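You operate a simulated robot arm through the tools that you are given. There is no shell and no other tool. Be economical: measure what you need, move in short steps, check, and stop when the job is done.

You run a simulated two-armed robot. Do the job below in one go: nothing can be reset, and whatever is moved stays where it is left.

## Task
Fetch the blue gloves from the shelf under the service table and set it on the top of the low cabinet. Fetch the white caster from the shelf under the service table and set it on top of the white pack on the top of the low cabinet. Fetch the black roll from the clear end of the service table and stand it on the job card. Put the tin on the clear end of the service table away on the shelf under the service table. Put the red filter from the left half of the service table on the top of the low cabinet and the green filter on top of the carton there. Open the tank lid. The order is free. Set down upright: caster, roll, filter.

It is judged by the outcome, as a careful person would: the job done as asked, and still so three seconds after it is handed in. It fails if anything else is knocked over, pushed out of place, dropped, spilled or broken. A push-on lid holds only when it is set on centred and level and pressed home; a screw cap is set on level and turned clockwise until tight.

## Robot
Two 7-joint arms with fingered hands on one trunk, on a base that drives. Base frame: it is fixed to the floor where the robot stands at the start and does not move with it; the origin is under the middle of the robot, x ahead of it, y to its left, z up; the surface under the hand at the start is at about z = 78. Lengths are in cm, angles in degrees, forces in N, time in s.
The left shoulder is at the start at [7, 16.9, 116.8], the right one opposite. With the tool pointing down near the work surface each hand reaches from about 10 to 68 cm from the robot's upright axis, wherever it stands, measured 20 degrees to its own side. Places, roughly: carton [75, 150, 75]; caster [50, 50, 25]; filter [75, 150, 75]; gloves [50, 0, 25]; job card [75, 50, 75]; pack [75, -100, 75]; roll [50, 50, 75]; shelf under the service table [70, 90, 20]; tank lid [-380, 240, 20]; tin [50, 75, 75]; top of the low cabinet [70, -80, 80]. Payload 3.4 kg a hand.
The tool frame of a hand sits at the grasp point between the pads (the TCP): z along the fingers, y along the line on which they close. The tips reach 2.3 cm beyond it. The gripper opens to 11.6 cm. The gripper's body begins 6.5 cm behind the TCP. The gripper is a hand of 4 fingers: y runs from the thumb to the fingers, the wrist lies at [0, 0, -21.1] in the tool frame, and closing takes about 1.5 s.
Orientation is that of the tool frame in the base frame, as a unit quaternion [w, x, y, z]. With the fingers straight down and closing along the base's y, the tool's x points along the base's -x, its y along +y and its z along -z.

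## Interface
- The arms move only by the tool arm_command. It takes "left_plan", "right_plan" or both (then of equal length, played together; a hand with none holds still); each is text: rows parted by semicolons, each of 7 numbers parted by spaces: the shift along the base's x, y, z in cm, then the turn, a rotation vector about the base's x, y, z in degrees, then the gripper command, from -1 (fully open) to 1 (shut), values between in proportion. In form: tx ty tz ax ay az fingers; .... A call has 1 to 8 rows; each row is the pose to reach, as a shift and turn from the pose commanded when the call began. Rows are played at 5 a second. More than 5 cm and 8.6 degrees between two rows, or a gripper value outside its range, and nothing of the call is played. Where a pose cannot be reached the arm comes as near as it can. A force on the tool above 40 N (or 10 N above the force at the start of the call, whichever is more), or a blocked arm, ends the call early, and 0.2 s more pass. Each finger travels about 15.3 cm/s and halts on what it meets, pressing with about 32 N; the grip force reading is that of the motor and also rises with nothing between the fingers. The clock runs only during rows and for 0.2 s after the last one: add rows that repeat a pose to give the fingers time. The reply holds the time, the measured pose of the TCP, the force on the tool along the base axes, the opening and the grip force, in the units named above and with some noise, with the torque about the TCP (base axes, N m) and any sound that the robot's microphone picked up.
- Cameras (640 x 400 px; columns grow to the right, rows downward): "scene" is now at [12.43, -1.13, 140.05]; the picture's right is [-0.08, -1.00, 0.00], its down [-0.76, 0.06, -0.64] and it looks along [0.64, -0.05, -0.76] (base axes); focal length 214 px, centre (320, 200). "left" rides on the left gripper at [-6.8, 0.1, -9] in its tool frame; the picture's right is [-0.01, -1.00, 0.00], its down [0.80, -0.01, -0.61] and it looks along [0.61, -0.01, 0.80] (tool axes); focal length 251 px, centre (320, 200). "right" rides on the right gripper at [6.8, 0.1, -9] in its tool frame; the picture's right is [-0.01, 1.00, 0.00], its down [-0.79, -0.01, -0.61] and it looks along [-0.61, -0.01, 0.79] (tool axes); focal length 251 px, centre (320, 200). There is no depth. A picture from a camera that has moved, and an enlarged one, comes with that camera's place and axes in the base frame and with its lens. The place of the scene camera against the robot may be out by one fixed shift of up to 2.5 cm in any direction.
- capture(camera): a new picture of that camera. It takes no simulated time.
- raise_lower(by): slides the trunk up (or, below 0, down) by that many cm; the arms and the scene camera ride with it, the base frame stays. It gives what a move gives, with no picture.
- base_move(legs): drives the robot by 1 to 6 legs, each [ahead, left, turn to the left] in cm, cm and degrees, along the robot's own axes; the way and the turn of a leg run together, so that a leg with both is an arc; at most 150 cm and 180 degrees a leg. The arms and the cameras ride along, it lands a little off, and it stops where it bumps. It gives what a move gives.
- grasp_type(shape, hand): the hand has 4 fingers and takes this shape, open, in about a second: jaw (thumb against the fingers, like two jaws); tri (thumb and two fingers); tip (a fingertip pinch); poke (one finger out to press); point (the index stretched); flat (the hand flat); cup (the hand cupped); fist (a fist). The gripper value then closes the fingers along that shape, each until it touches; the sizes above hold for jaw. It gives what a move gives, with no picture.
- pan_tilt(pan, tilt): turns the head with the scene camera to pan (to the left, within 86 degrees either way) and tilt (down, from -29 to 69), counted from straight ahead of the robot. It gives what a move gives.
- zoom(camera, box): a new picture of the part [left, top, right, bottom] of that camera's present view, enlarged. It takes no simulated time.
- job_done(): hands the job in; it is judged then, once.

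Work in short steps. Places have to be worked out from the pictures, the camera data and where the tool is seen: move nearer, look again, correct. Check each grasp and each placing, and mend what went wrong. You have 196 turns and 192 pictures in all, those below and enlarged ones among them. Open the grippers and draw the arms clear of the work before you hand the job in, unless the task says otherwise.

The tools are called after "Emit:" by a JSON object that holds its "method" and its "body". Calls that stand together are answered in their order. arm_command: Moves the arms, as the interface text tells. Its arguments: {"type":"object","properties":{"left_plan":{"type":"string"},"right_plan":{"type":"string"}},"required":[]} The other tools are called the same way: raise_lower (by) slides the trunk up or down; grasp_type (shape, hand) gives the hand a shape; base_move (legs) drives the base; pan_tilt (pan, tilt) turns the head that bears the scene camera; capture (camera) takes a picture; zoom (camera, box) takes an enlarged picture of a part of a camera's view; job_done () hands the job in.

At the start:

```text
time_s: 0.0
left_tool_pos: [38.34, 44.02, 106.64]
left_orientation: [0.001, 0.0, 1.0, 0.001]
left_wrist_force: [0.6, 0.7, -1.0]
left_wrist_torque: [0.02, 0.02, -0.02]
left_grip_width: 11.57
left_grasp_force: 0.0
left_shape: jaw
right_tool_pos: [51.81, -2.79, 111.6]
right_orientation: [0.0, 0.0, 1.0, 0.001]
right_wrist_force: [-0.7, -1.4, -0.2]
right_wrist_torque: [0.02, -0.03, 0.03]
right_grip_width: 11.6
right_grasp_force: 0.0
right_shape: jaw
trunk travel left (down, up): [-67.5, 26.5]
robot x, y, heading: [0.43, -0.14, -0.0]
head pan, tilt: [-4.4, 49.8]
```

scene: 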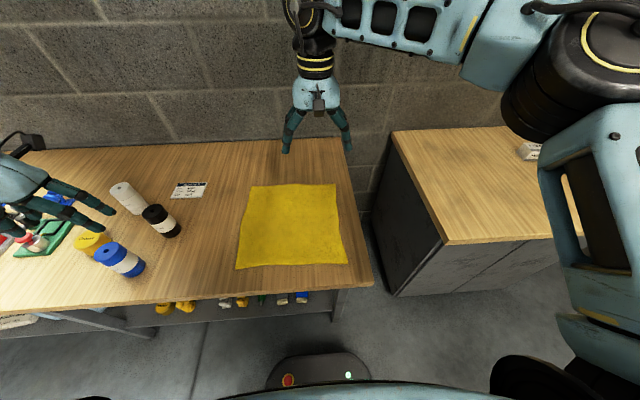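
right: 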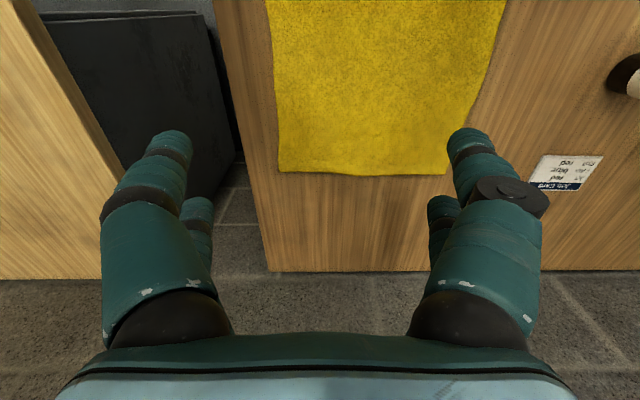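
left: 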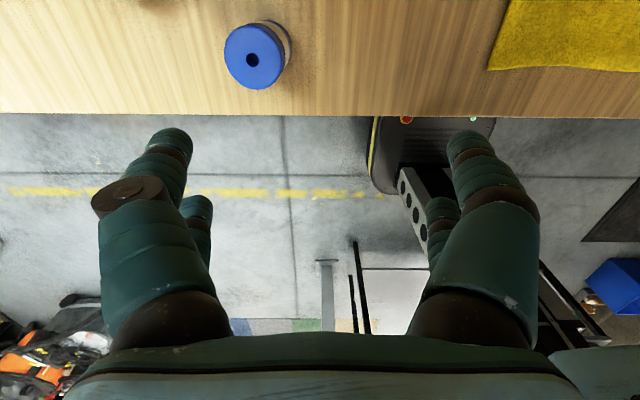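

I start by looking around: pan the head left over the service table.

Emit:
{"method": "pan_tilt", "body": {"pan": 40, "tilt": 45}}

Emit:
{"method": "capture", "body": {"camera": "scene"}}

Emit:
{"method": "pan_tilt", "body": {"pan": -45, "tilt": 40}}

Emit:
{"method": "capture", "body": {"camera": "scene"}}

```text
time_s: 1.1
left_tool_pos: [38.23, 43.97, 106.58]
left_orientation: [0.0, 0.0, 1.0, 0.0]
left_wrist_force: [-0.9, -0.4, 0.4]
left_wrist_torque: [0.01, 0.03, -0.02]
left_grip_width: 11.6
left_grasp_force: 0.0
left_shape: jaw
right_tool_pos: [51.77, -2.94, 111.63]
right_orientation: [0.0, 0.001, 1.0, 0.0]
right_wrist_force: [0.2, -1.0, -0.7]
right_wrist_torque: [0.0, -0.01, -0.01]
right_grip_width: 11.58
right_grasp_force: 0.0
right_shape: jaw
trunk travel left (down, up): [-67.5, 26.5]
robot x, y, heading: [-0.08, 0.07, -0.1]
head pan, tilt: [40.0, 45.0]
```

```text
188 pictures are left
camera scene: at [10.98, 4.67, 140.72], right [0.64, -0.77, 0.0], down [-0.54, -0.45, -0.71], along [0.54, 0.45, -0.71], focal length 214 px, centre (320, 200)
```

scene: 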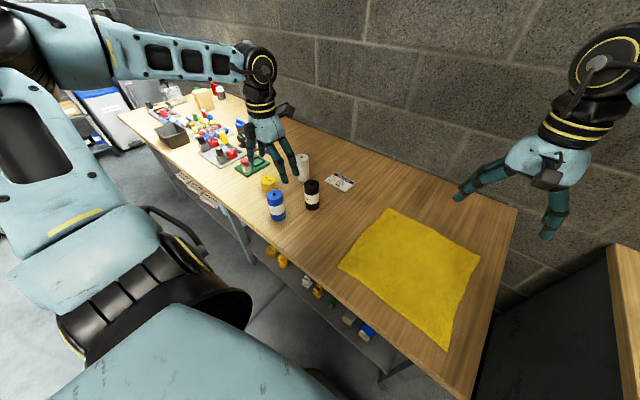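

```text
time_s: 2.7
left_tool_pos: [38.26, 43.84, 106.62]
left_orientation: [0.0, 0.0, 1.0, 0.001]
left_wrist_force: [1.3, 0.1, -0.6]
left_wrist_torque: [0.03, -0.03, 0.0]
left_grip_width: 11.57
left_grasp_force: 0.0
left_shape: jaw
right_tool_pos: [51.68, -2.82, 111.61]
right_orientation: [0.0, 0.0, 1.0, 0.0]
right_wrist_force: [-0.6, 0.1, 0.1]
right_wrist_torque: [0.01, 0.02, -0.01]
right_grip_width: 11.56
right_grasp_force: 0.0
right_shape: jaw
trunk travel left (down, up): [-67.5, 26.5]
robot x, y, heading: [-0.12, 0.14, 0.0]
head pan, tilt: [-45.0, 40.0]
```

```text
187 pictures are left
camera scene: at [10.76, -6.55, 141.45], right [-0.71, -0.71, 0.0], down [-0.46, 0.45, -0.77], along [0.54, -0.54, -0.64], focal length 214 px, centre (320, 200)
```

scene: 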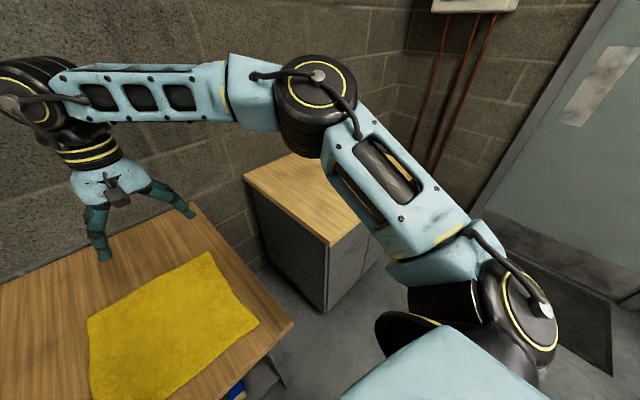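

I take closer looks at the clear end, job card and left half.

Emit:
{"method": "pan_tilt", "body": {"pan": 35, "tilt": 40}}

Emit:
{"method": "zoom", "body": {"camera": "scene", "box": [80, 60, 260, 180]}}

Emit:
{"method": "zoom", "body": {"camera": "scene", "box": [220, 120, 400, 240]}}

Emit:
{"method": "zoom", "body": {"camera": "scene", "box": [340, 140, 400, 180]}}

```text
time_s: 4.2
left_tool_pos: [38.21, 43.95, 106.71]
left_orientation: [0.0, 0.0, 1.0, 0.0]
left_wrist_force: [0.3, 0.2, -0.1]
left_wrist_torque: [-0.03, 0.0, 0.03]
left_grip_width: 11.61
left_grasp_force: 0.0
left_shape: jaw
right_tool_pos: [51.84, -3.01, 111.56]
right_orientation: [0.0, 0.0, 1.0, 0.0]
right_wrist_force: [0.1, 0.5, 0.2]
right_wrist_torque: [0.01, 0.02, -0.02]
right_grip_width: 11.59
right_grasp_force: 0.0
right_shape: jaw
trunk travel left (down, up): [-67.5, 26.5]
robot x, y, heading: [0.17, -0.12, -0.2]
head pan, tilt: [35.0, 40.0]
```

```text
3.33 times, centred on (170, 120) of scene
camera zoom: at [11.71, 4.32, 141.44], right [0.57, -0.82, 0.0], down [-0.53, -0.37, -0.77], along [0.63, 0.44, -0.64], focal length 715 px, centre (820, 467)
```

zoom: 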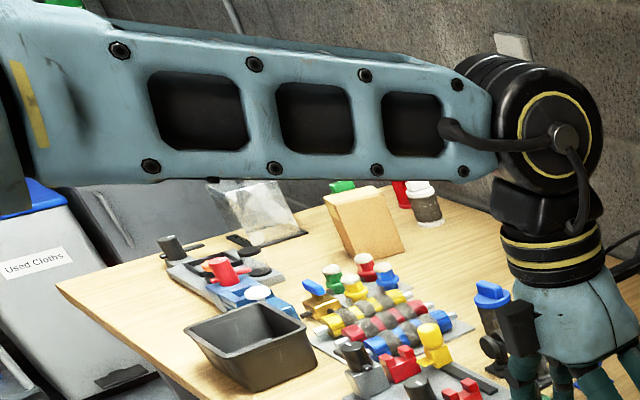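

```text
3.33 times, centred on (310, 180) of scene
camera zoom: at [11.71, 4.32, 141.44], right [0.57, -0.82, 0.0], down [-0.53, -0.37, -0.77], along [0.63, 0.44, -0.64], focal length 715 px, centre (353, 267)
```

zoom: 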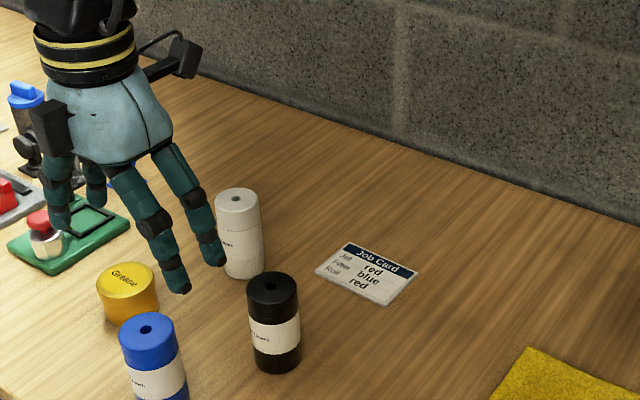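

```text
10.00 times, centred on (370, 160) of scene
camera zoom: at [11.71, 4.32, 141.44], right [0.57, -0.82, 0.0], down [-0.53, -0.37, -0.77], along [0.63, 0.44, -0.64], focal length 2145 px, centre (-180, 600)
```

zoom: 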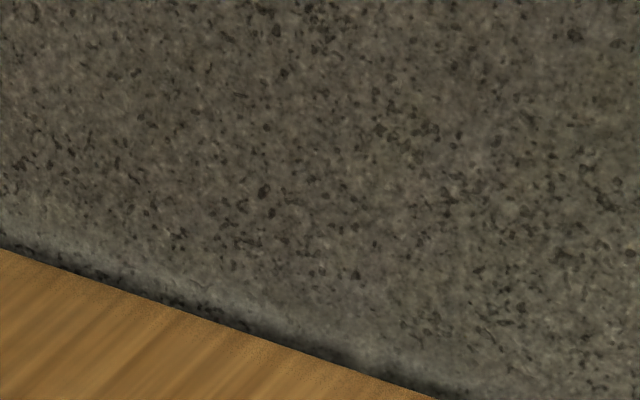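

The tin is the yellow "Grease" one at about [49,65]; the black roll is at about [56,47] and the card at about [74,45.5]. I drive left 20 cm so the left arm reaches all of them.

Emit:
{"method": "base_move", "body": {"legs": [[0, 20, 0]]}}

Emit:
{"method": "pan_tilt", "body": {"pan": 15, "tilt": 45}}

Emit:
{"method": "arm_command", "body": {"left_plan": "0 -3 0 0 -8 0 -1; 0 -7 0 0 -16 0 -1; 0 -11 0 0 -24 0 -1; 0 -15 0 0 -32 0 -1; 0 -17 0 0 -40 0 -1; 0 -17 0 0 -40 0 -1"}}

Emit:
{"method": "capture", "body": {"camera": "scene"}}

Emit:
{"method": "capture", "body": {"camera": "left"}}

```text
time_s: 5.8
left_tool_pos: [38.21, 63.83, 106.85]
left_orientation: [0.001, 0.0, 1.0, 0.0]
left_wrist_force: [0.0, 0.8, 1.1]
left_wrist_torque: [0.01, 0.02, 0.02]
left_grip_width: 11.61
left_grasp_force: 0.0
left_shape: jaw
right_tool_pos: [51.76, 16.96, 111.63]
right_orientation: [0.0, 0.0, 1.0, 0.001]
right_wrist_force: [-0.7, -0.1, -0.6]
right_wrist_torque: [0.0, -0.01, 0.03]
right_grip_width: 11.6
right_grasp_force: 0.1
right_shape: jaw
trunk travel left (down, up): [-67.5, 26.5]
robot x, y, heading: [0.0, 19.71, 0.1]
head pan, tilt: [35.0, 40.0]
```

```text
time_s: 6.7
left_tool_pos: [38.27, 63.97, 106.69]
left_orientation: [0.0, 0.0, 1.0, 0.0]
left_wrist_force: [-0.1, -0.8, 1.1]
left_wrist_torque: [0.0, 0.0, 0.05]
left_grip_width: 11.61
left_grasp_force: 0.2
left_shape: jaw
right_tool_pos: [51.82, 17.17, 111.61]
right_orientation: [0.0, 0.0, 1.0, 0.0]
right_wrist_force: [-0.8, -0.2, -0.2]
right_wrist_torque: [0.03, 0.02, -0.02]
right_grip_width: 11.59
right_grasp_force: 0.1
right_shape: jaw
trunk travel left (down, up): [-67.5, 26.5]
robot x, y, heading: [0.05, 20.01, -0.3]
head pan, tilt: [15.0, 45.0]
```

```text
time_s: 8.1
left_tool_pos: [42.36, 47.57, 108.16]
left_orientation: [0.342, -0.001, 0.94, 0.001]
left_wrist_force: [-0.4, 0.1, -0.8]
left_wrist_torque: [0.0, 0.04, 0.0]
left_grip_width: 11.58
left_grasp_force: 0.1
left_shape: jaw
left hand out of reach, approached as far as the arm can: row 4, 5, 6
right_tool_pos: [51.73, 17.28, 111.62]
right_orientation: [0.001, 0.0, 1.0, 0.0]
right_wrist_force: [0.3, 0.0, -0.3]
right_wrist_torque: [-0.01, 0.0, 0.02]
right_grip_width: 11.59
right_grasp_force: 0.1
right_shape: jaw
trunk travel left (down, up): [-67.5, 26.5]
robot x, y, heading: [-0.02, 19.85, 0.0]
head pan, tilt: [15.0, 45.0]
```

```text
183 pictures are left
camera scene: at [12.51, 21.57, 140.73], right [0.26, -0.97, 0.0], down [-0.68, -0.18, -0.71], along [0.68, 0.18, -0.71], focal length 214 px, centre (320, 200)
```

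scene: 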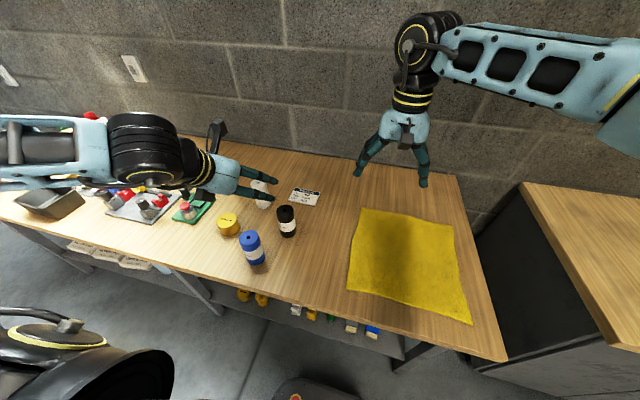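

```text
182 pictures are left
camera left: at [41.87, 47.82, 119.44], right [0.01, -1.0, 0.01], down [-1.0, -0.01, -0.05], along [0.05, -0.01, -1.0], focal length 251 px, centre (320, 200)
```

left: 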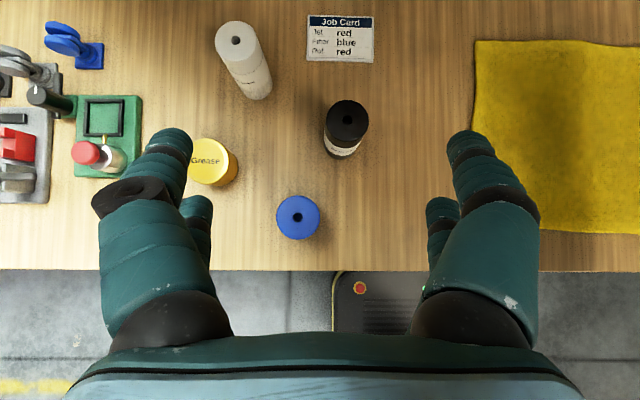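

The left camera shows the black roll's centre at about [54.3,44.1] with its top near z 87, and the card at about [71.8,44.2]. I move the left hand above the roll.

Emit:
{"method": "arm_command", "body": {"left_plan": "4 -0.7 -2.5 0 -40 0 -1; 8 -1.4 -5 0 -40 0 -1; 12 -2.1 -7.5 0 -40 0 -1; 16 -2.8 -9.7 0 -40 0 -1; 16 -2.8 -9.7 0 -40 0 -1"}}

Emit:
{"method": "capture", "body": {"camera": "left"}}

```text
refused: row 1 steps farther than a row can; nothing moved
```

```text
181 pictures are left
camera left: at [41.87, 47.82, 119.44], right [0.01, -1.0, 0.01], down [-1.0, -0.01, -0.05], along [0.05, -0.01, -1.0], focal length 251 px, centre (320, 200)
```

left: 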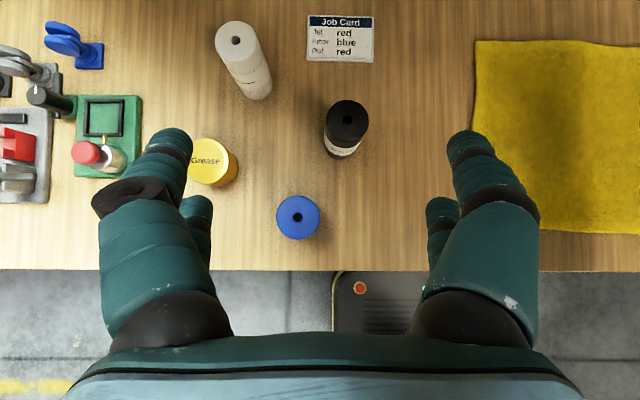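

Turns are relative to the pose at call start, so I use zero turn.

Emit:
{"method": "arm_command", "body": {"left_plan": "4 -0.7 -2.5 0 0 0 -1; 8 -1.4 -5 0 0 0 -1; 12 -2.1 -7.5 0 0 0 -1; 16 -2.8 -9.7 0 0 0 -1; 16 -2.8 -9.7 0 0 0 -1"}}

Emit:
{"method": "capture", "body": {"camera": "left"}}

```text
time_s: 9.3
left_tool_pos: [58.39, 44.87, 98.48]
left_orientation: [0.343, 0.0, 0.939, 0.0]
left_wrist_force: [0.0, 0.0, 0.1]
left_wrist_torque: [0.01, -0.02, 0.0]
left_grip_width: 11.61
left_grasp_force: 0.1
left_shape: jaw
right_tool_pos: [51.66, 17.17, 111.52]
right_orientation: [0.001, 0.0, 1.0, 0.0]
right_wrist_force: [-0.3, -0.7, 0.1]
right_wrist_torque: [0.0, 0.01, 0.0]
right_grip_width: 11.59
right_grasp_force: 0.0
right_shape: jaw
trunk travel left (down, up): [-67.5, 26.5]
robot x, y, heading: [-0.19, 20.11, 0.0]
head pan, tilt: [15.0, 45.0]
```

```text
180 pictures are left
camera left: at [57.84, 44.95, 109.74], right [0.01, -1.0, 0.01], down [-1.0, -0.01, -0.05], along [0.05, -0.01, -1.0], focal length 251 px, centre (320, 200)
```

left: 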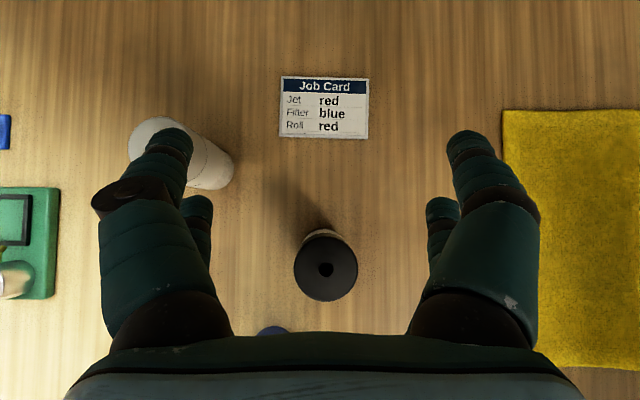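

I triangulate the roll's top to about [53.4,44.2,89.5] and the card to about [71.2,44.3,78.5]. I align over the roll and descend to z 85.

Emit:
{"method": "arm_command", "body": {"left_plan": "-4.7 -0.7 0 0 0 0 -1; -5 -0.7 -4 0 0 0 -1; -5 -0.7 -8 0 0 0 -1; -5 -0.7 -11 0 0 0 -1; -5 -0.7 -13.5 0 0 0 -1; -5 -0.7 -13.5 0 0 0 -1"}}

Emit:
{"method": "capture", "body": {"camera": "left"}}

Emit:
{"method": "capture", "body": {"camera": "scene"}}

```text
time_s: 10.7
left_tool_pos: [53.43, 44.15, 84.89]
left_orientation: [0.341, 0.0, 0.94, 0.0]
left_wrist_force: [-0.3, 1.0, 0.2]
left_wrist_torque: [-0.01, 0.01, 0.03]
left_grip_width: 11.61
left_grasp_force: 0.1
left_shape: jaw
right_tool_pos: [51.71, 17.16, 111.59]
right_orientation: [0.001, 0.0, 1.0, 0.0]
right_wrist_force: [0.6, 0.3, -0.1]
right_wrist_torque: [0.03, 0.0, -0.02]
right_grip_width: 11.59
right_grasp_force: 0.1
right_shape: jaw
trunk travel left (down, up): [-67.5, 26.5]
robot x, y, heading: [-0.2, 20.21, 0.1]
head pan, tilt: [15.0, 45.0]
```

```text
179 pictures are left
camera left: at [52.82, 44.28, 96.14], right [0.01, -1.0, 0.01], down [-1.0, -0.01, -0.05], along [0.05, 0.0, -1.0], focal length 251 px, centre (320, 200)
```

left: 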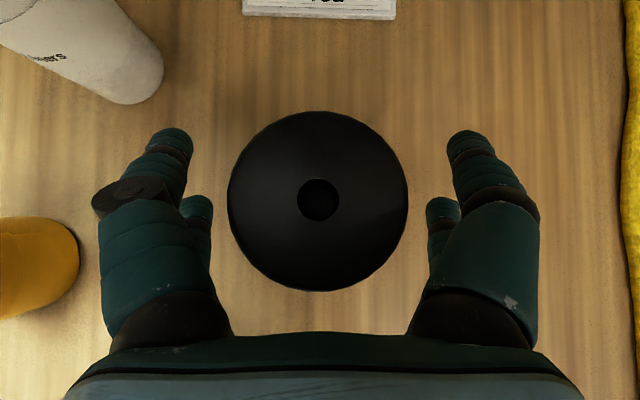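

```text
178 pictures are left
camera scene: at [12.57, 21.55, 140.72], right [0.26, -0.97, 0.0], down [-0.68, -0.18, -0.71], along [0.68, 0.18, -0.71], focal length 214 px, centre (320, 200)
```

scene: 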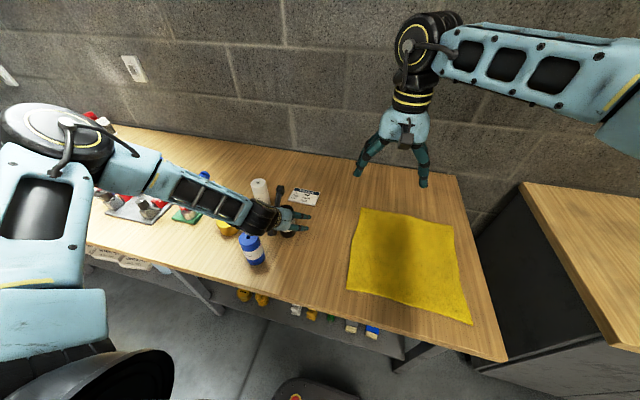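

The roll is centred between the fingers, so I close for 2 s.

Emit:
{"method": "arm_command", "body": {"left_plan": "0 0 0 0 0 0 -0.3; 0 0 0 0 0 0 0.2; 0 0 0 0 0 0 0.6; 0 0 0 0 0 0 1; 0 0 0 0 0 0 1; 0 0 0 0 0 0 1; 0 0 0 0 0 0 1; 0 0 0 0 0 0 1"}}

Emit:
{"method": "capture", "body": {"camera": "left"}}

```text
time_s: 12.5
left_tool_pos: [53.34, 44.1, 84.93]
left_orientation: [0.343, 0.0, 0.939, -0.001]
left_wrist_force: [-1.1, 0.0, 4.8]
left_wrist_torque: [-0.09, 0.22, 0.0]
left_grip_width: 3.12
left_grasp_force: 31.9
left_shape: jaw
right_tool_pos: [51.63, 17.08, 111.61]
right_orientation: [-0.001, 0.0, 1.0, 0.0]
right_wrist_force: [-0.3, 1.0, -0.1]
right_wrist_torque: [0.01, -0.01, 0.02]
right_grip_width: 11.58
right_grasp_force: 0.0
right_shape: jaw
trunk travel left (down, up): [-67.5, 26.5]
robot x, y, heading: [0.11, 19.81, -0.1]
head pan, tilt: [15.0, 45.0]
```

```text
177 pictures are left
camera left: at [52.78, 44.26, 96.22], right [0.01, -1.0, 0.01], down [-1.0, -0.01, -0.05], along [0.05, 0.0, -1.0], focal length 251 px, centre (320, 200)
```

left: 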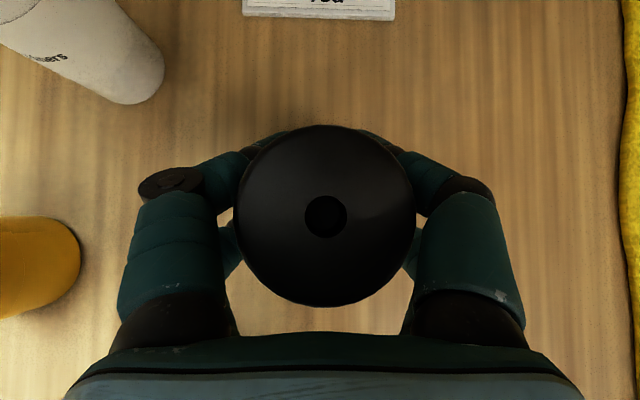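

The fingers have wrapped the roll. I lift 4 cm straight up and check.

Emit:
{"method": "arm_command", "body": {"left_plan": "0 0 1 0 0 0 1; 0 0 2.5 0 0 0 1; 0 0 4 0 0 0 1; 0 0 4 0 0 0 1"}}

Emit:
{"method": "capture", "body": {"camera": "left"}}

Emit:
{"method": "zoom", "body": {"camera": "scene", "box": [220, 160, 370, 260]}}

```text
time_s: 13.5
left_tool_pos: [53.49, 44.27, 88.86]
left_orientation: [0.341, 0.0, 0.94, 0.0]
left_wrist_force: [1.4, 0.3, -2.4]
left_wrist_torque: [0.02, -0.02, -0.02]
left_grip_width: 2.56
left_grasp_force: 32.2
left_shape: jaw
right_tool_pos: [51.81, 17.2, 111.42]
right_orientation: [0.0, 0.0, 1.0, 0.0]
right_wrist_force: [-0.4, -0.1, 0.1]
right_wrist_torque: [0.0, 0.01, -0.02]
right_grip_width: 11.58
right_grasp_force: 0.2
right_shape: jaw
trunk travel left (down, up): [-67.5, 26.5]
robot x, y, heading: [0.18, 20.04, -0.1]
head pan, tilt: [15.0, 45.0]
```

```text
176 pictures are left
camera left: at [52.93, 44.33, 100.15], right [0.01, -1.0, 0.01], down [-1.0, -0.01, -0.05], along [0.05, -0.01, -1.0], focal length 251 px, centre (320, 200)
```

left: 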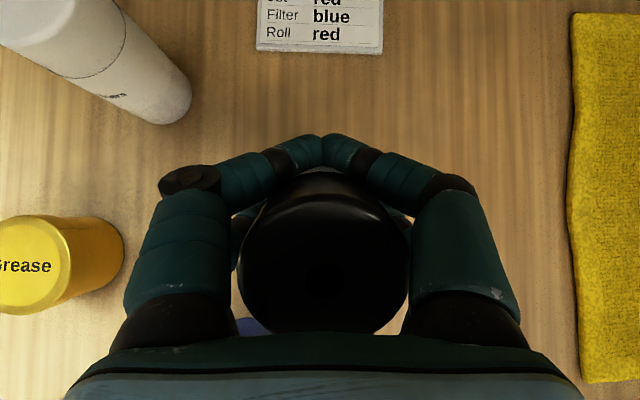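

```text
4.00 times, centred on (295, 210) of scene
camera zoom: at [12.68, 21.58, 140.71], right [0.26, -0.97, 0.0], down [-0.68, -0.18, -0.71], along [0.68, 0.18, -0.71], focal length 858 px, centre (420, 160)
```

zoom: 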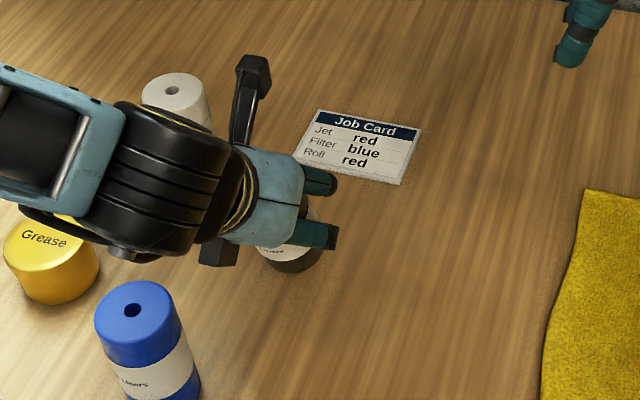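

The roll has been pulled into the palm and tilted. I lift a bit more and look closely to judge its tilt in the hand.

Emit:
{"method": "arm_command", "body": {"left_plan": "0 0 4 0 0 0 1; 0 0 8 0 0 0 1; 0 0 12 0 0 0 1; 0 0 12 0 0 0 1", "right_plan": "0 0 0 0 0 8 -1; 0 0 0 0 0 16 -1; 0 0 0 0 0 24 -1; 0 0 0 0 0 32 -1"}}

Emit:
{"method": "arm_command", "body": {"right_plan": "0 0 0 0 0 8 -1; 0 0 0 0 0 16 -1; 0 0 0 0 0 24 -1; 0 0 0 0 0 32 -1"}}

Emit:
{"method": "capture", "body": {"camera": "right"}}

Emit:
{"method": "zoom", "body": {"camera": "left", "box": [200, 120, 440, 340]}}

```text
time_s: 14.5
left_tool_pos: [53.4, 44.17, 100.92]
left_orientation: [0.342, -0.001, 0.94, 0.0]
left_wrist_force: [-0.3, 0.1, -1.4]
left_wrist_torque: [0.01, -0.03, -0.01]
left_grip_width: 2.55
left_grasp_force: 31.9
left_shape: jaw
right_tool_pos: [51.86, 17.14, 111.49]
right_orientation: [0.0, -0.276, 0.961, -0.001]
right_wrist_force: [0.1, 0.9, -0.9]
right_wrist_torque: [-0.01, 0.0, -0.02]
right_grip_width: 11.59
right_grasp_force: 0.1
right_shape: jaw
trunk travel left (down, up): [-67.5, 26.5]
robot x, y, heading: [-0.05, 20.16, 0.1]
head pan, tilt: [15.0, 45.0]
```

```text
time_s: 15.5
left_tool_pos: [53.33, 44.18, 100.86]
left_orientation: [0.343, 0.0, 0.939, 0.0]
left_wrist_force: [0.1, 0.5, -1.9]
left_wrist_torque: [0.0, -0.05, 0.02]
left_grip_width: 2.55
left_grasp_force: 32.2
left_shape: jaw
right_tool_pos: [51.79, 17.15, 111.56]
right_orientation: [0.0, -0.531, 0.847, 0.0]
right_wrist_force: [-0.1, 0.6, 0.5]
right_wrist_torque: [0.0, 0.02, 0.01]
right_grip_width: 11.6
right_grasp_force: 0.1
right_shape: jaw
trunk travel left (down, up): [-67.5, 26.5]
robot x, y, heading: [-0.14, 19.9, 0.2]
head pan, tilt: [15.0, 45.0]
```

```text
174 pictures are left
camera right: at [48.81, 10.88, 120.52], right [-0.9, 0.45, 0.0], down [0.35, 0.71, 0.61], along [0.27, 0.54, -0.79], focal length 251 px, centre (320, 200)
```

right: 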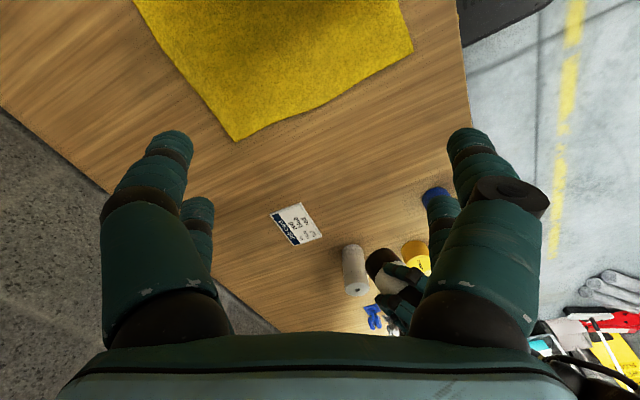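

```text
1.82 times, centred on (320, 230) of left
camera zoom: at [52.88, 44.28, 112.2], right [0.01, -1.0, 0.01], down [-1.0, -0.01, -0.05], along [0.05, -0.01, -1.0], focal length 457 px, centre (320, 146)
```

zoom: 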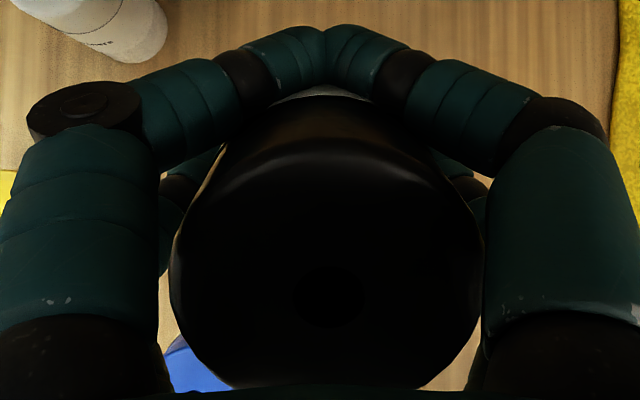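

Let me zoom on the roll with the right camera to verify its tilt.

Emit:
{"method": "zoom", "body": {"camera": "right", "box": [330, 210, 450, 340]}}

```text
3.08 times, centred on (390, 275) of right
camera zoom: at [48.81, 10.88, 120.52], right [-0.9, 0.45, 0.0], down [0.35, 0.71, 0.61], along [0.27, 0.54, -0.79], focal length 774 px, centre (105, -31)
```

zoom: 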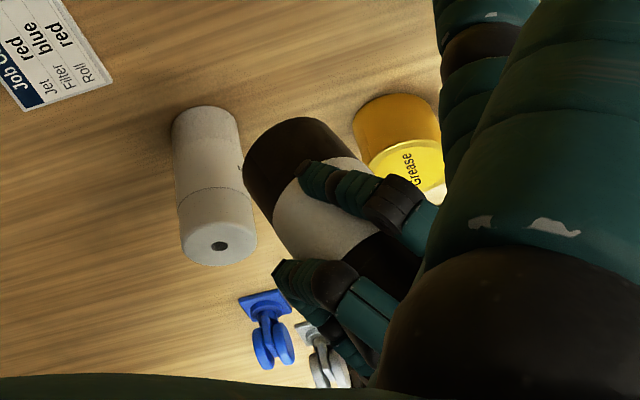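

The roll leans back about 24° (two estimates agree). I turn the left hand +24° about y to make it upright and drive 6 cm ahead for reach.

Emit:
{"method": "arm_command", "body": {"left_plan": "0 0 0 0 8 0 1; 0 0 0 0 16 0 1; 0 0 0 0 24 0 1; 0 0 0 0 24 0 1"}}

Emit:
{"method": "base_move", "body": {"legs": [[6, 0, 0]]}}

Emit:
{"method": "zoom", "body": {"camera": "right", "box": [330, 210, 450, 340]}}

Emit:
{"method": "capture", "body": {"camera": "left"}}

```text
time_s: 16.5
left_tool_pos: [53.44, 44.1, 100.92]
left_orientation: [0.14, 0.001, 0.99, 0.0]
left_wrist_force: [0.7, 0.5, -1.5]
left_wrist_torque: [0.0, -0.04, 0.0]
left_grip_width: 2.54
left_grasp_force: 32.2
left_shape: jaw
right_tool_pos: [51.76, 17.14, 111.56]
right_orientation: [0.001, -0.53, 0.848, 0.0]
right_wrist_force: [0.7, -0.3, 0.6]
right_wrist_torque: [0.0, -0.01, 0.0]
right_grip_width: 11.6
right_grasp_force: 0.1
right_shape: jaw
trunk travel left (down, up): [-67.5, 26.5]
robot x, y, heading: [0.03, 20.03, 0.0]
head pan, tilt: [15.0, 45.0]
```

```text
time_s: 17.4
left_tool_pos: [59.12, 44.06, 101.0]
left_orientation: [0.142, 0.0, 0.99, 0.0]
left_wrist_force: [-1.0, 0.7, -1.8]
left_wrist_torque: [-0.02, 0.01, -0.01]
left_grip_width: 2.55
left_grasp_force: 32.0
left_shape: jaw
right_tool_pos: [57.25, 17.14, 111.74]
right_orientation: [0.001, -0.53, 0.848, 0.0]
right_wrist_force: [-0.8, -0.9, 0.5]
right_wrist_torque: [0.0, 0.0, 0.04]
right_grip_width: 11.57
right_grasp_force: 0.1
right_shape: jaw
trunk travel left (down, up): [-67.5, 26.5]
robot x, y, heading: [5.74, 20.09, 0.1]
head pan, tilt: [15.0, 45.0]
```

```text
3.08 times, centred on (390, 275) of right
camera zoom: at [54.35, 10.87, 120.67], right [-0.89, 0.45, 0.0], down [0.35, 0.71, 0.61], along [0.27, 0.54, -0.79], focal length 774 px, centre (105, -31)
```

zoom: 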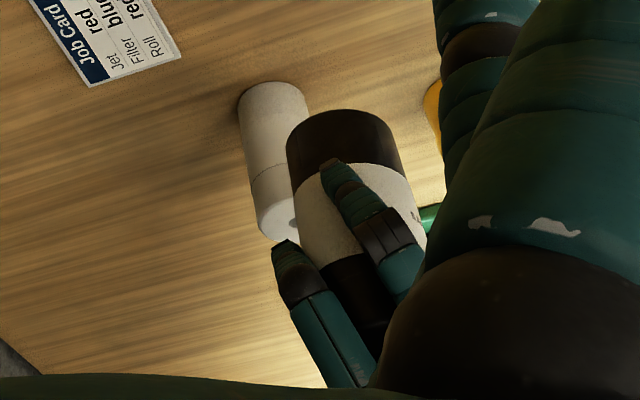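

```text
170 pictures are left
camera left: at [63.15, 44.29, 111.58], right [0.01, -1.0, 0.0], down [-0.93, -0.01, 0.36], along [-0.36, -0.01, -0.93], focal length 251 px, centre (320, 200)
```

left: 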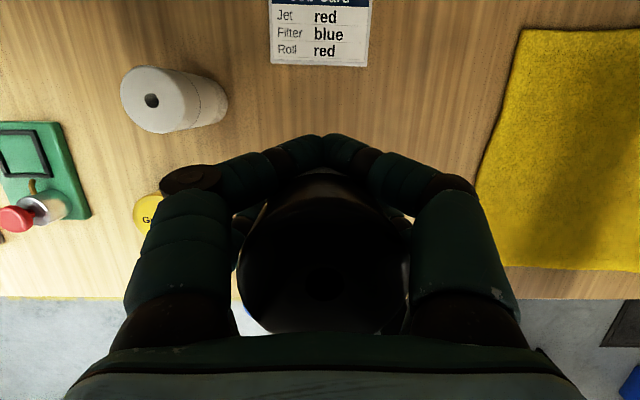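

The roll is now upright in hand, its bottom at about [57.4,44.1,94.7]. I carry it over the card centre [71.2,44.3] and lower most of the way.

Emit:
{"method": "arm_command", "body": {"left_plan": "4.5 0 0 0 0 0 1; 9 0.1 0 0 0 0 1; 13.6 0.2 0 0 0 0 1; 13.6 0.2 -4 0 0 0 1; 13.6 0.2 -8 0 0 0 1; 13.6 0.2 -11 0 0 0 1; 13.6 0.2 -13 0 0 0 1; 13.6 0.2 -13 0 0 0 1"}}

Emit:
{"method": "capture", "body": {"camera": "right"}}

Emit:
{"method": "capture", "body": {"camera": "scene"}}

```text
time_s: 19.2
left_tool_pos: [67.13, 46.62, 91.17]
left_orientation: [0.139, 0.0, 0.99, 0.0]
left_wrist_force: [-0.4, 0.2, -3.0]
left_wrist_torque: [0.0, -0.04, 0.01]
left_grip_width: 2.55
left_grasp_force: 32.4
left_shape: jaw
left hand out of reach, approached as far as the arm can: row 3, 4, 5, 6, 7, 8
right_tool_pos: [57.62, 17.12, 111.52]
right_orientation: [0.0, -0.529, 0.849, 0.0]
right_wrist_force: [0.3, 0.4, 0.0]
right_wrist_torque: [-0.02, 0.01, -0.02]
right_grip_width: 11.58
right_grasp_force: 0.0
right_shape: jaw
trunk travel left (down, up): [-67.5, 26.5]
robot x, y, heading: [6.03, 19.9, 0.2]
head pan, tilt: [15.0, 45.0]
```

```text
169 pictures are left
camera right: at [54.69, 10.89, 120.52], right [-0.89, 0.45, 0.0], down [0.36, 0.71, 0.61], along [0.27, 0.54, -0.8], focal length 251 px, centre (320, 200)
```

right: 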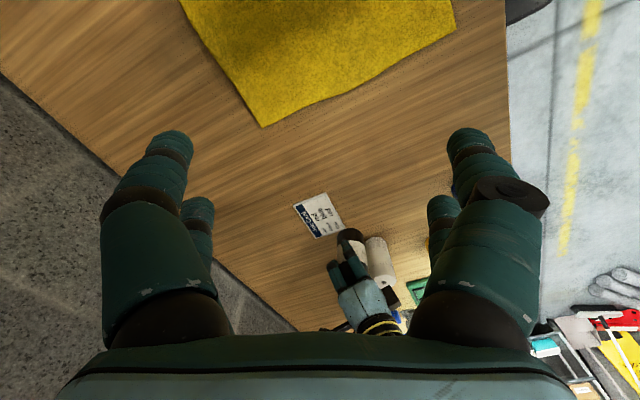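

```text
168 pictures are left
camera scene: at [18.56, 21.57, 140.71], right [0.26, -0.97, 0.0], down [-0.68, -0.18, -0.71], along [0.68, 0.18, -0.71], focal length 214 px, centre (320, 200)
```

scene: 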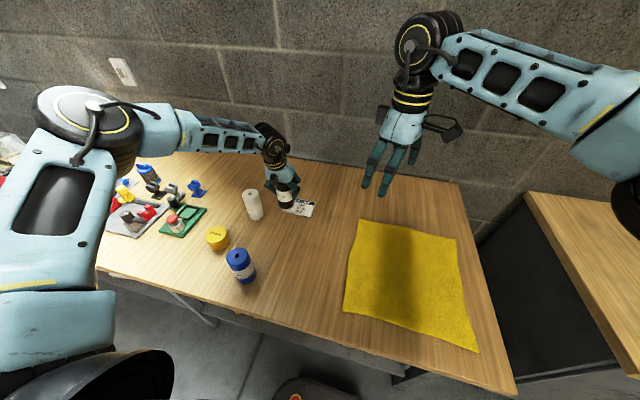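

The arm stopped short at [67.1,46.6,91.2]. I retry the remaining shift from here.

Emit:
{"method": "arm_command", "body": {"left_plan": "1.5 -0.8 -1 0 0 0 1; 3 -1.6 -1 0 0 0 1; 4.5 -2.2 -1 0 0 0 1; 5.5 -2.3 -2 0 0 0 1; 5.5 -2.3 -2 0 0 0 1"}}

```text
time_s: 20.4
left_tool_pos: [67.42, 46.38, 92.04]
left_orientation: [0.139, -0.001, 0.99, 0.0]
left_wrist_force: [0.0, -0.2, -1.5]
left_wrist_torque: [0.01, 0.01, 0.01]
left_grip_width: 2.55
left_grasp_force: 32.0
left_shape: jaw
left hand out of reach, approached as far as the arm can: row 1, 2, 3, 4, 5
right_tool_pos: [57.7, 17.08, 111.54]
right_orientation: [0.0, -0.53, 0.848, 0.0]
right_wrist_force: [-0.2, 0.0, -0.4]
right_wrist_torque: [-0.02, 0.02, 0.01]
right_grip_width: 11.59
right_grasp_force: 0.1
right_shape: jaw
trunk travel left (down, up): [-67.5, 26.5]
robot x, y, heading: [6.25, 20.43, -0.0]
head pan, tilt: [15.0, 45.0]
```

Stuck at the reach limit, so I drive 5 cm further ahead (the base front is still ahead of the table edge).

Emit:
{"method": "base_move", "body": {"legs": [[5, 0, 0]]}}

Emit:
{"method": "capture", "body": {"camera": "right"}}

Emit:
{"method": "capture", "body": {"camera": "left"}}

```text
time_s: 21.4
left_tool_pos: [72.03, 46.26, 92.27]
left_orientation: [0.14, 0.001, 0.99, 0.0]
left_wrist_force: [-0.4, 0.0, -1.7]
left_wrist_torque: [-0.01, -0.04, -0.01]
left_grip_width: 2.52
left_grasp_force: 32.2
left_shape: jaw
right_tool_pos: [62.37, 17.19, 111.73]
right_orientation: [0.001, -0.53, 0.848, -0.001]
right_wrist_force: [-0.2, -0.6, -0.1]
right_wrist_torque: [0.01, -0.03, -0.02]
right_grip_width: 11.57
right_grasp_force: 0.0
right_shape: jaw
trunk travel left (down, up): [-67.5, 26.5]
robot x, y, heading: [10.73, 19.76, 0.1]
head pan, tilt: [15.0, 45.0]
```

```text
167 pictures are left
camera right: at [59.24, 10.9, 120.72], right [-0.89, 0.45, 0.0], down [0.35, 0.71, 0.61], along [0.27, 0.54, -0.79], focal length 251 px, centre (320, 200)
```

right: 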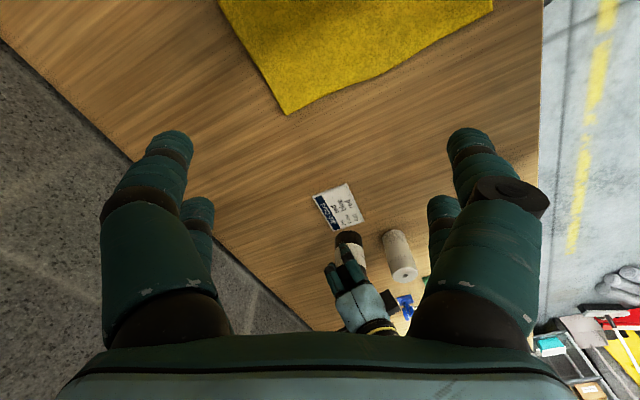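

```text
166 pictures are left
camera left: at [76.1, 46.45, 102.78], right [0.01, -1.0, 0.0], down [-0.93, -0.01, 0.36], along [-0.36, -0.01, -0.93], focal length 251 px, centre (320, 200)
```

left: 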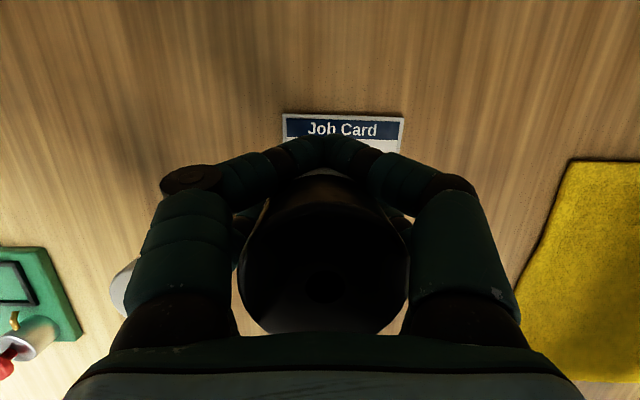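

Card centre confirmed at [71.2,44.2]. I shift over it and descend until just above contact.

Emit:
{"method": "arm_command", "body": {"left_plan": "0.8 -2.1 0 0 0 0 1; 0.8 -2.1 -2 0 0 0 1; 0.8 -2.1 -4 0 0 0 1; 0.8 -2.1 -5.5 0 0 0 1; 0.8 -2.1 -5.5 0 0 0 1"}}

Emit:
{"method": "zoom", "body": {"camera": "right", "box": [290, 160, 430, 290]}}

Emit:
{"method": "zoom", "body": {"camera": "scene", "box": [220, 140, 370, 240]}}

```text
time_s: 22.6
left_tool_pos: [70.26, 45.7, 88.7]
left_orientation: [0.14, 0.0, 0.99, -0.001]
left_wrist_force: [0.9, -0.6, -1.9]
left_wrist_torque: [-0.03, -0.01, 0.01]
left_grip_width: 2.56
left_grasp_force: 31.9
left_shape: jaw
left hand out of reach, approached as far as the arm can: row 1, 2, 3, 4, 5
right_tool_pos: [62.71, 17.19, 111.56]
right_orientation: [-0.001, -0.529, 0.848, 0.0]
right_wrist_force: [-0.6, -0.3, -0.8]
right_wrist_torque: [0.0, -0.02, 0.01]
right_grip_width: 11.56
right_grasp_force: 0.2
right_shape: jaw
trunk travel left (down, up): [-67.5, 26.5]
robot x, y, heading: [10.98, 19.92, -0.0]
head pan, tilt: [15.0, 45.0]
```

```text
3.08 times, centred on (360, 225) of right
camera zoom: at [59.65, 10.92, 120.53], right [-0.89, 0.45, 0.0], down [0.36, 0.71, 0.61], along [0.27, 0.54, -0.8], focal length 774 px, centre (197, 123)
```

zoom: 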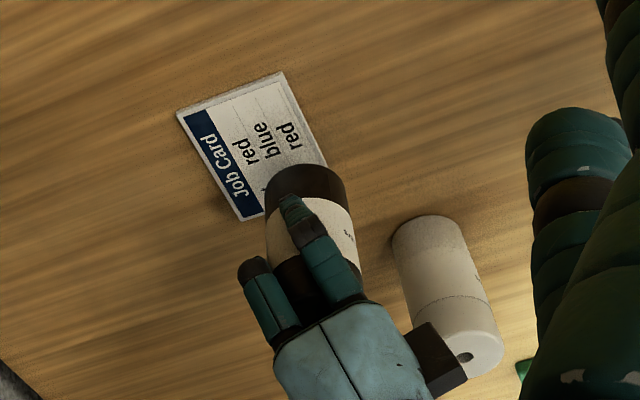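

```text
4.00 times, centred on (295, 190) of scene
camera zoom: at [23.52, 21.58, 140.71], right [0.26, -0.97, 0.0], down [-0.68, -0.18, -0.71], along [0.68, 0.18, -0.71], focal length 858 px, centre (420, 240)
```

zoom: 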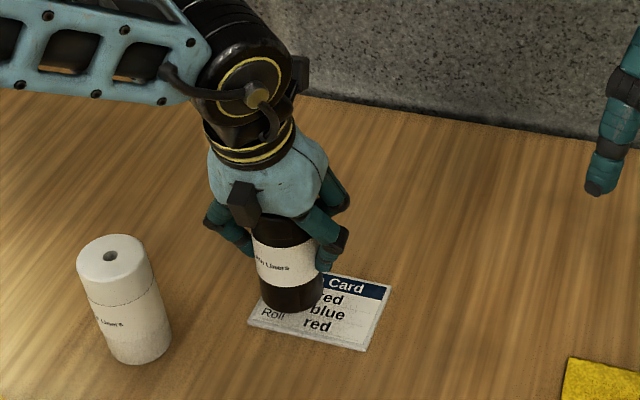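

The lower pose is limited too, but the base and trunk can supply the last 2–3 cm. I look down to check the base's clearance first.

Emit:
{"method": "pan_tilt", "body": {"pan": 0, "tilt": 69}}

Emit:
{"method": "capture", "body": {"camera": "scene"}}

```text
time_s: 23.4
left_tool_pos: [70.21, 45.64, 88.76]
left_orientation: [0.14, 0.001, 0.99, 0.0]
left_wrist_force: [0.7, 1.2, -1.8]
left_wrist_torque: [-0.02, 0.01, 0.04]
left_grip_width: 2.57
left_grasp_force: 32.3
left_shape: jaw
right_tool_pos: [62.62, 17.08, 111.55]
right_orientation: [0.0, -0.53, 0.848, 0.0]
right_wrist_force: [-0.7, -0.3, 1.3]
right_wrist_torque: [0.02, 0.0, -0.02]
right_grip_width: 11.6
right_grasp_force: 0.0
right_shape: jaw
trunk travel left (down, up): [-67.5, 26.5]
robot x, y, heading: [10.78, 20.33, 0.1]
head pan, tilt: [0.0, 68.8]
```

```text
163 pictures are left
camera scene: at [21.22, 19.47, 137.83], right [0.0, -1.0, 0.0], down [-0.93, 0.0, -0.36], along [0.36, 0.0, -0.93], focal length 214 px, centre (320, 200)
```

scene: 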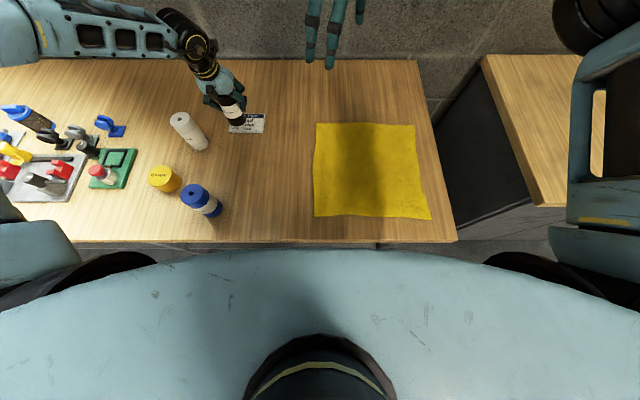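

Clearance is fine. I drive 2.5 ahead and 1.4 right, then lower the trunk 2.5.

Emit:
{"method": "base_move", "body": {"legs": [[2.5, -1.4, 0]]}}

Emit:
{"method": "raise_lower", "body": {"by": -2.5}}

Emit:
{"method": "zoom", "body": {"camera": "right", "box": [290, 160, 430, 290]}}

Emit:
{"method": "zoom", "body": {"camera": "scene", "box": [160, 60, 310, 160]}}

```text
time_s: 24.3
left_tool_pos: [71.2, 45.16, 88.67]
left_orientation: [0.138, -0.002, 0.99, 0.001]
left_wrist_force: [0.9, -0.6, -2.1]
left_wrist_torque: [-0.01, -0.01, -0.01]
left_grip_width: 2.53
left_grasp_force: 32.0
left_shape: jaw
right_tool_pos: [63.89, 16.64, 111.61]
right_orientation: [-0.001, -0.532, 0.847, 0.001]
right_wrist_force: [-0.1, 0.3, -0.9]
right_wrist_torque: [-0.03, -0.01, 0.0]
right_grip_width: 11.58
right_grasp_force: 0.1
right_shape: jaw
trunk travel left (down, up): [-67.5, 26.5]
robot x, y, heading: [11.87, 19.22, 0.4]
head pan, tilt: [0.0, 68.8]
stopped in leg 1: the robot was blocked; the commanded pose is now the measured one
```

```text
time_s: 25.0
left_tool_pos: [71.22, 45.21, 86.29]
left_orientation: [0.14, -0.003, 0.99, 0.001]
left_wrist_force: [0.1, 0.1, -1.4]
left_wrist_torque: [-0.01, -0.02, 0.03]
left_grip_width: 2.54
left_grasp_force: 32.0
left_shape: jaw
right_tool_pos: [63.74, 16.7, 109.03]
right_orientation: [0.0, -0.531, 0.847, 0.0]
right_wrist_force: [1.6, 0.0, 1.0]
right_wrist_torque: [-0.03, 0.03, -0.01]
right_grip_width: 11.59
right_grasp_force: 0.0
right_shape: jaw
trunk travel left (down, up): [-65.0, 29.0]
robot x, y, heading: [11.76, 19.67, 0.3]
head pan, tilt: [0.0, 68.8]
```

```text
3.08 times, centred on (360, 225) of right
camera zoom: at [60.71, 10.42, 118.04], right [-0.9, 0.44, 0.0], down [0.35, 0.71, 0.61], along [0.27, 0.54, -0.79], focal length 774 px, centre (197, 123)
```

zoom: 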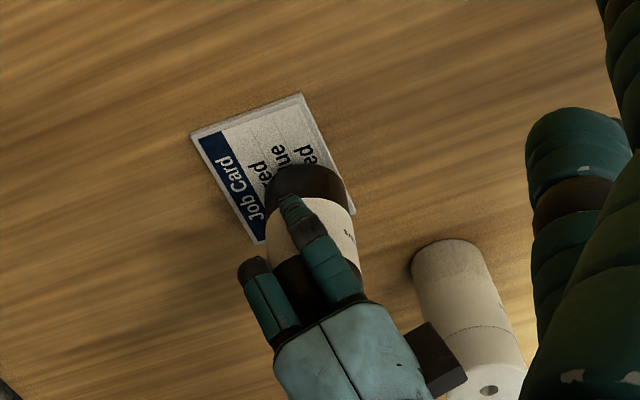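

```text
4.00 times, centred on (235, 110) of scene
camera zoom: at [22.25, 18.75, 135.32], right [0.01, -1.0, 0.0], down [-0.93, -0.01, -0.36], along [0.36, 0.0, -0.93], focal length 858 px, centre (660, 560)
```

zoom: 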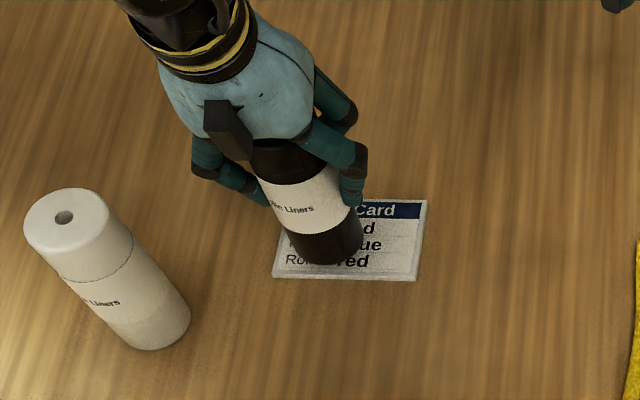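

The base is blocked at x≈11.9. The roll needs about +1.5 x and −1 y, so I turn the robot −3° with a small left shift to get that.

Emit:
{"method": "base_move", "body": {"legs": [[0, 2, -3]]}}

Emit:
{"method": "zoom", "body": {"camera": "right", "box": [290, 160, 430, 290]}}

Emit:
{"method": "zoom", "body": {"camera": "scene", "box": [160, 60, 310, 160]}}

```text
time_s: 25.8
left_tool_pos: [72.38, 44.0, 86.3]
left_orientation: [0.14, 0.024, 0.99, -0.003]
left_wrist_force: [0.5, 0.3, -1.9]
left_wrist_torque: [0.01, -0.02, -0.01]
left_grip_width: 2.56
left_grasp_force: 31.9
left_shape: jaw
right_tool_pos: [63.52, 15.87, 109.12]
right_orientation: [0.001, -0.51, 0.86, 0.001]
right_wrist_force: [-0.1, -0.2, 0.2]
right_wrist_torque: [0.01, 0.0, -0.03]
right_grip_width: 11.59
right_grasp_force: 0.1
right_shape: jaw
trunk travel left (down, up): [-65.0, 29.0]
robot x, y, heading: [11.84, 21.53, -2.7]
head pan, tilt: [0.0, 68.8]
```

```text
3.08 times, centred on (360, 225) of right
camera zoom: at [60.18, 9.78, 118.04], right [-0.87, 0.49, 0.0], down [0.39, 0.69, 0.61], along [0.3, 0.53, -0.79], focal length 774 px, centre (197, 123)
```

zoom: 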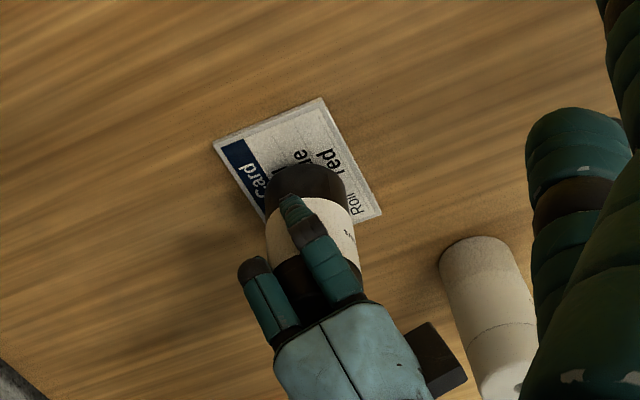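

```text
4.00 times, centred on (235, 110) of scene
camera zoom: at [22.24, 20.08, 135.33], right [-0.05, -1.0, 0.0], down [-0.93, 0.04, -0.36], along [0.36, -0.02, -0.93], focal length 858 px, centre (660, 560)
```

zoom: 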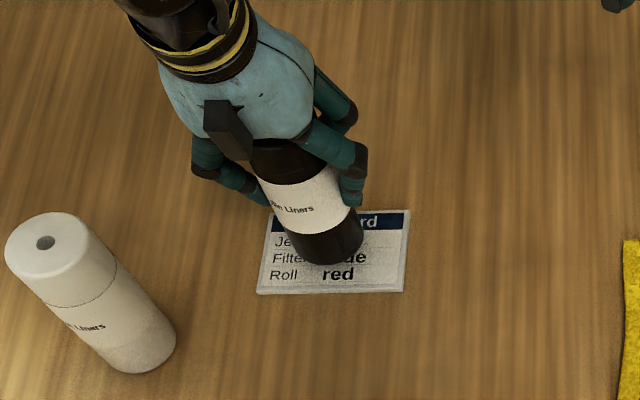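

The roll is above the card centre. I lower the trunk gently until contact.

Emit:
{"method": "raise_lower", "body": {"by": -1.0}}

Emit:
{"method": "zoom", "body": {"camera": "scene", "box": [160, 60, 310, 160]}}

```text
time_s: 26.4
left_tool_pos: [72.39, 44.14, 85.22]
left_orientation: [0.14, 0.024, 0.99, -0.002]
left_wrist_force: [-0.2, -0.4, -2.1]
left_wrist_torque: [-0.02, 0.01, 0.02]
left_grip_width: 2.52
left_grasp_force: 32.0
left_shape: jaw
right_tool_pos: [63.54, 15.93, 108.14]
right_orientation: [0.0, -0.509, 0.861, 0.0]
right_wrist_force: [0.1, 0.0, -0.1]
right_wrist_torque: [0.0, -0.04, 0.04]
right_grip_width: 11.58
right_grasp_force: 0.0
right_shape: jaw
trunk travel left (down, up): [-64.0, 30.0]
robot x, y, heading: [12.03, 20.81, -2.8]
head pan, tilt: [0.0, 68.8]
```

```text
4.00 times, centred on (235, 110) of scene
camera zoom: at [22.26, 20.22, 134.32], right [-0.05, -1.0, 0.0], down [-0.93, 0.04, -0.36], along [0.36, -0.02, -0.93], focal length 858 px, centre (660, 560)
```

zoom: 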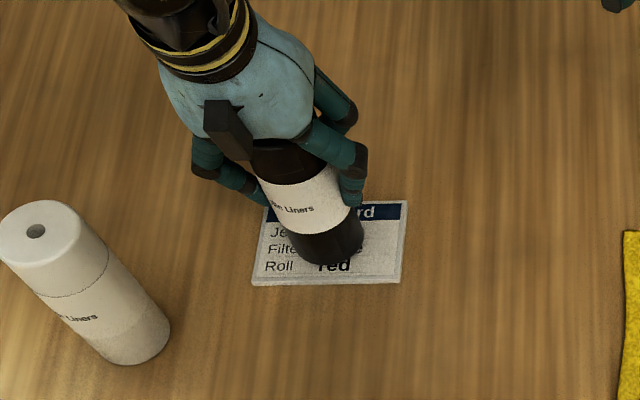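

Emit:
{"method": "raise_lower", "body": {"by": -0.6}}

Emit:
{"method": "raise_lower", "body": {"by": -0.4}}

```text
time_s: 27.0
left_tool_pos: [72.32, 44.15, 84.91]
left_orientation: [0.141, 0.023, 0.99, -0.003]
left_wrist_force: [0.8, 1.4, 15.5]
left_wrist_torque: [-0.14, 0.13, -0.02]
left_grip_width: 2.55
left_grasp_force: 32.1
left_shape: jaw
right_tool_pos: [63.36, 16.08, 107.61]
right_orientation: [0.001, -0.51, 0.86, 0.0]
right_wrist_force: [0.6, 0.1, -0.1]
right_wrist_torque: [0.01, 0.03, -0.02]
right_grip_width: 11.59
right_grasp_force: 0.0
right_shape: jaw
trunk travel left (down, up): [-63.4, 30.6]
robot x, y, heading: [11.77, 21.23, -2.7]
head pan, tilt: [0.0, 68.8]
```

```text
time_s: 27.5
left_tool_pos: [72.33, 44.08, 84.85]
left_orientation: [0.144, 0.024, 0.989, -0.004]
left_wrist_force: [8.7, 3.6, 37.4]
left_wrist_torque: [-0.01, 0.24, 0.02]
left_grip_width: 2.58
left_grasp_force: 32.2
left_shape: jaw
right_tool_pos: [63.18, 15.93, 107.29]
right_orientation: [0.002, -0.509, 0.861, 0.0]
right_wrist_force: [-0.4, -0.4, -0.2]
right_wrist_torque: [0.0, -0.03, 0.0]
right_grip_width: 11.59
right_grasp_force: 0.0
right_shape: jaw
trunk travel left (down, up): [-63.0, 31.0]
robot x, y, heading: [11.86, 21.31, -2.6]
head pan, tilt: [0.0, 68.8]
```

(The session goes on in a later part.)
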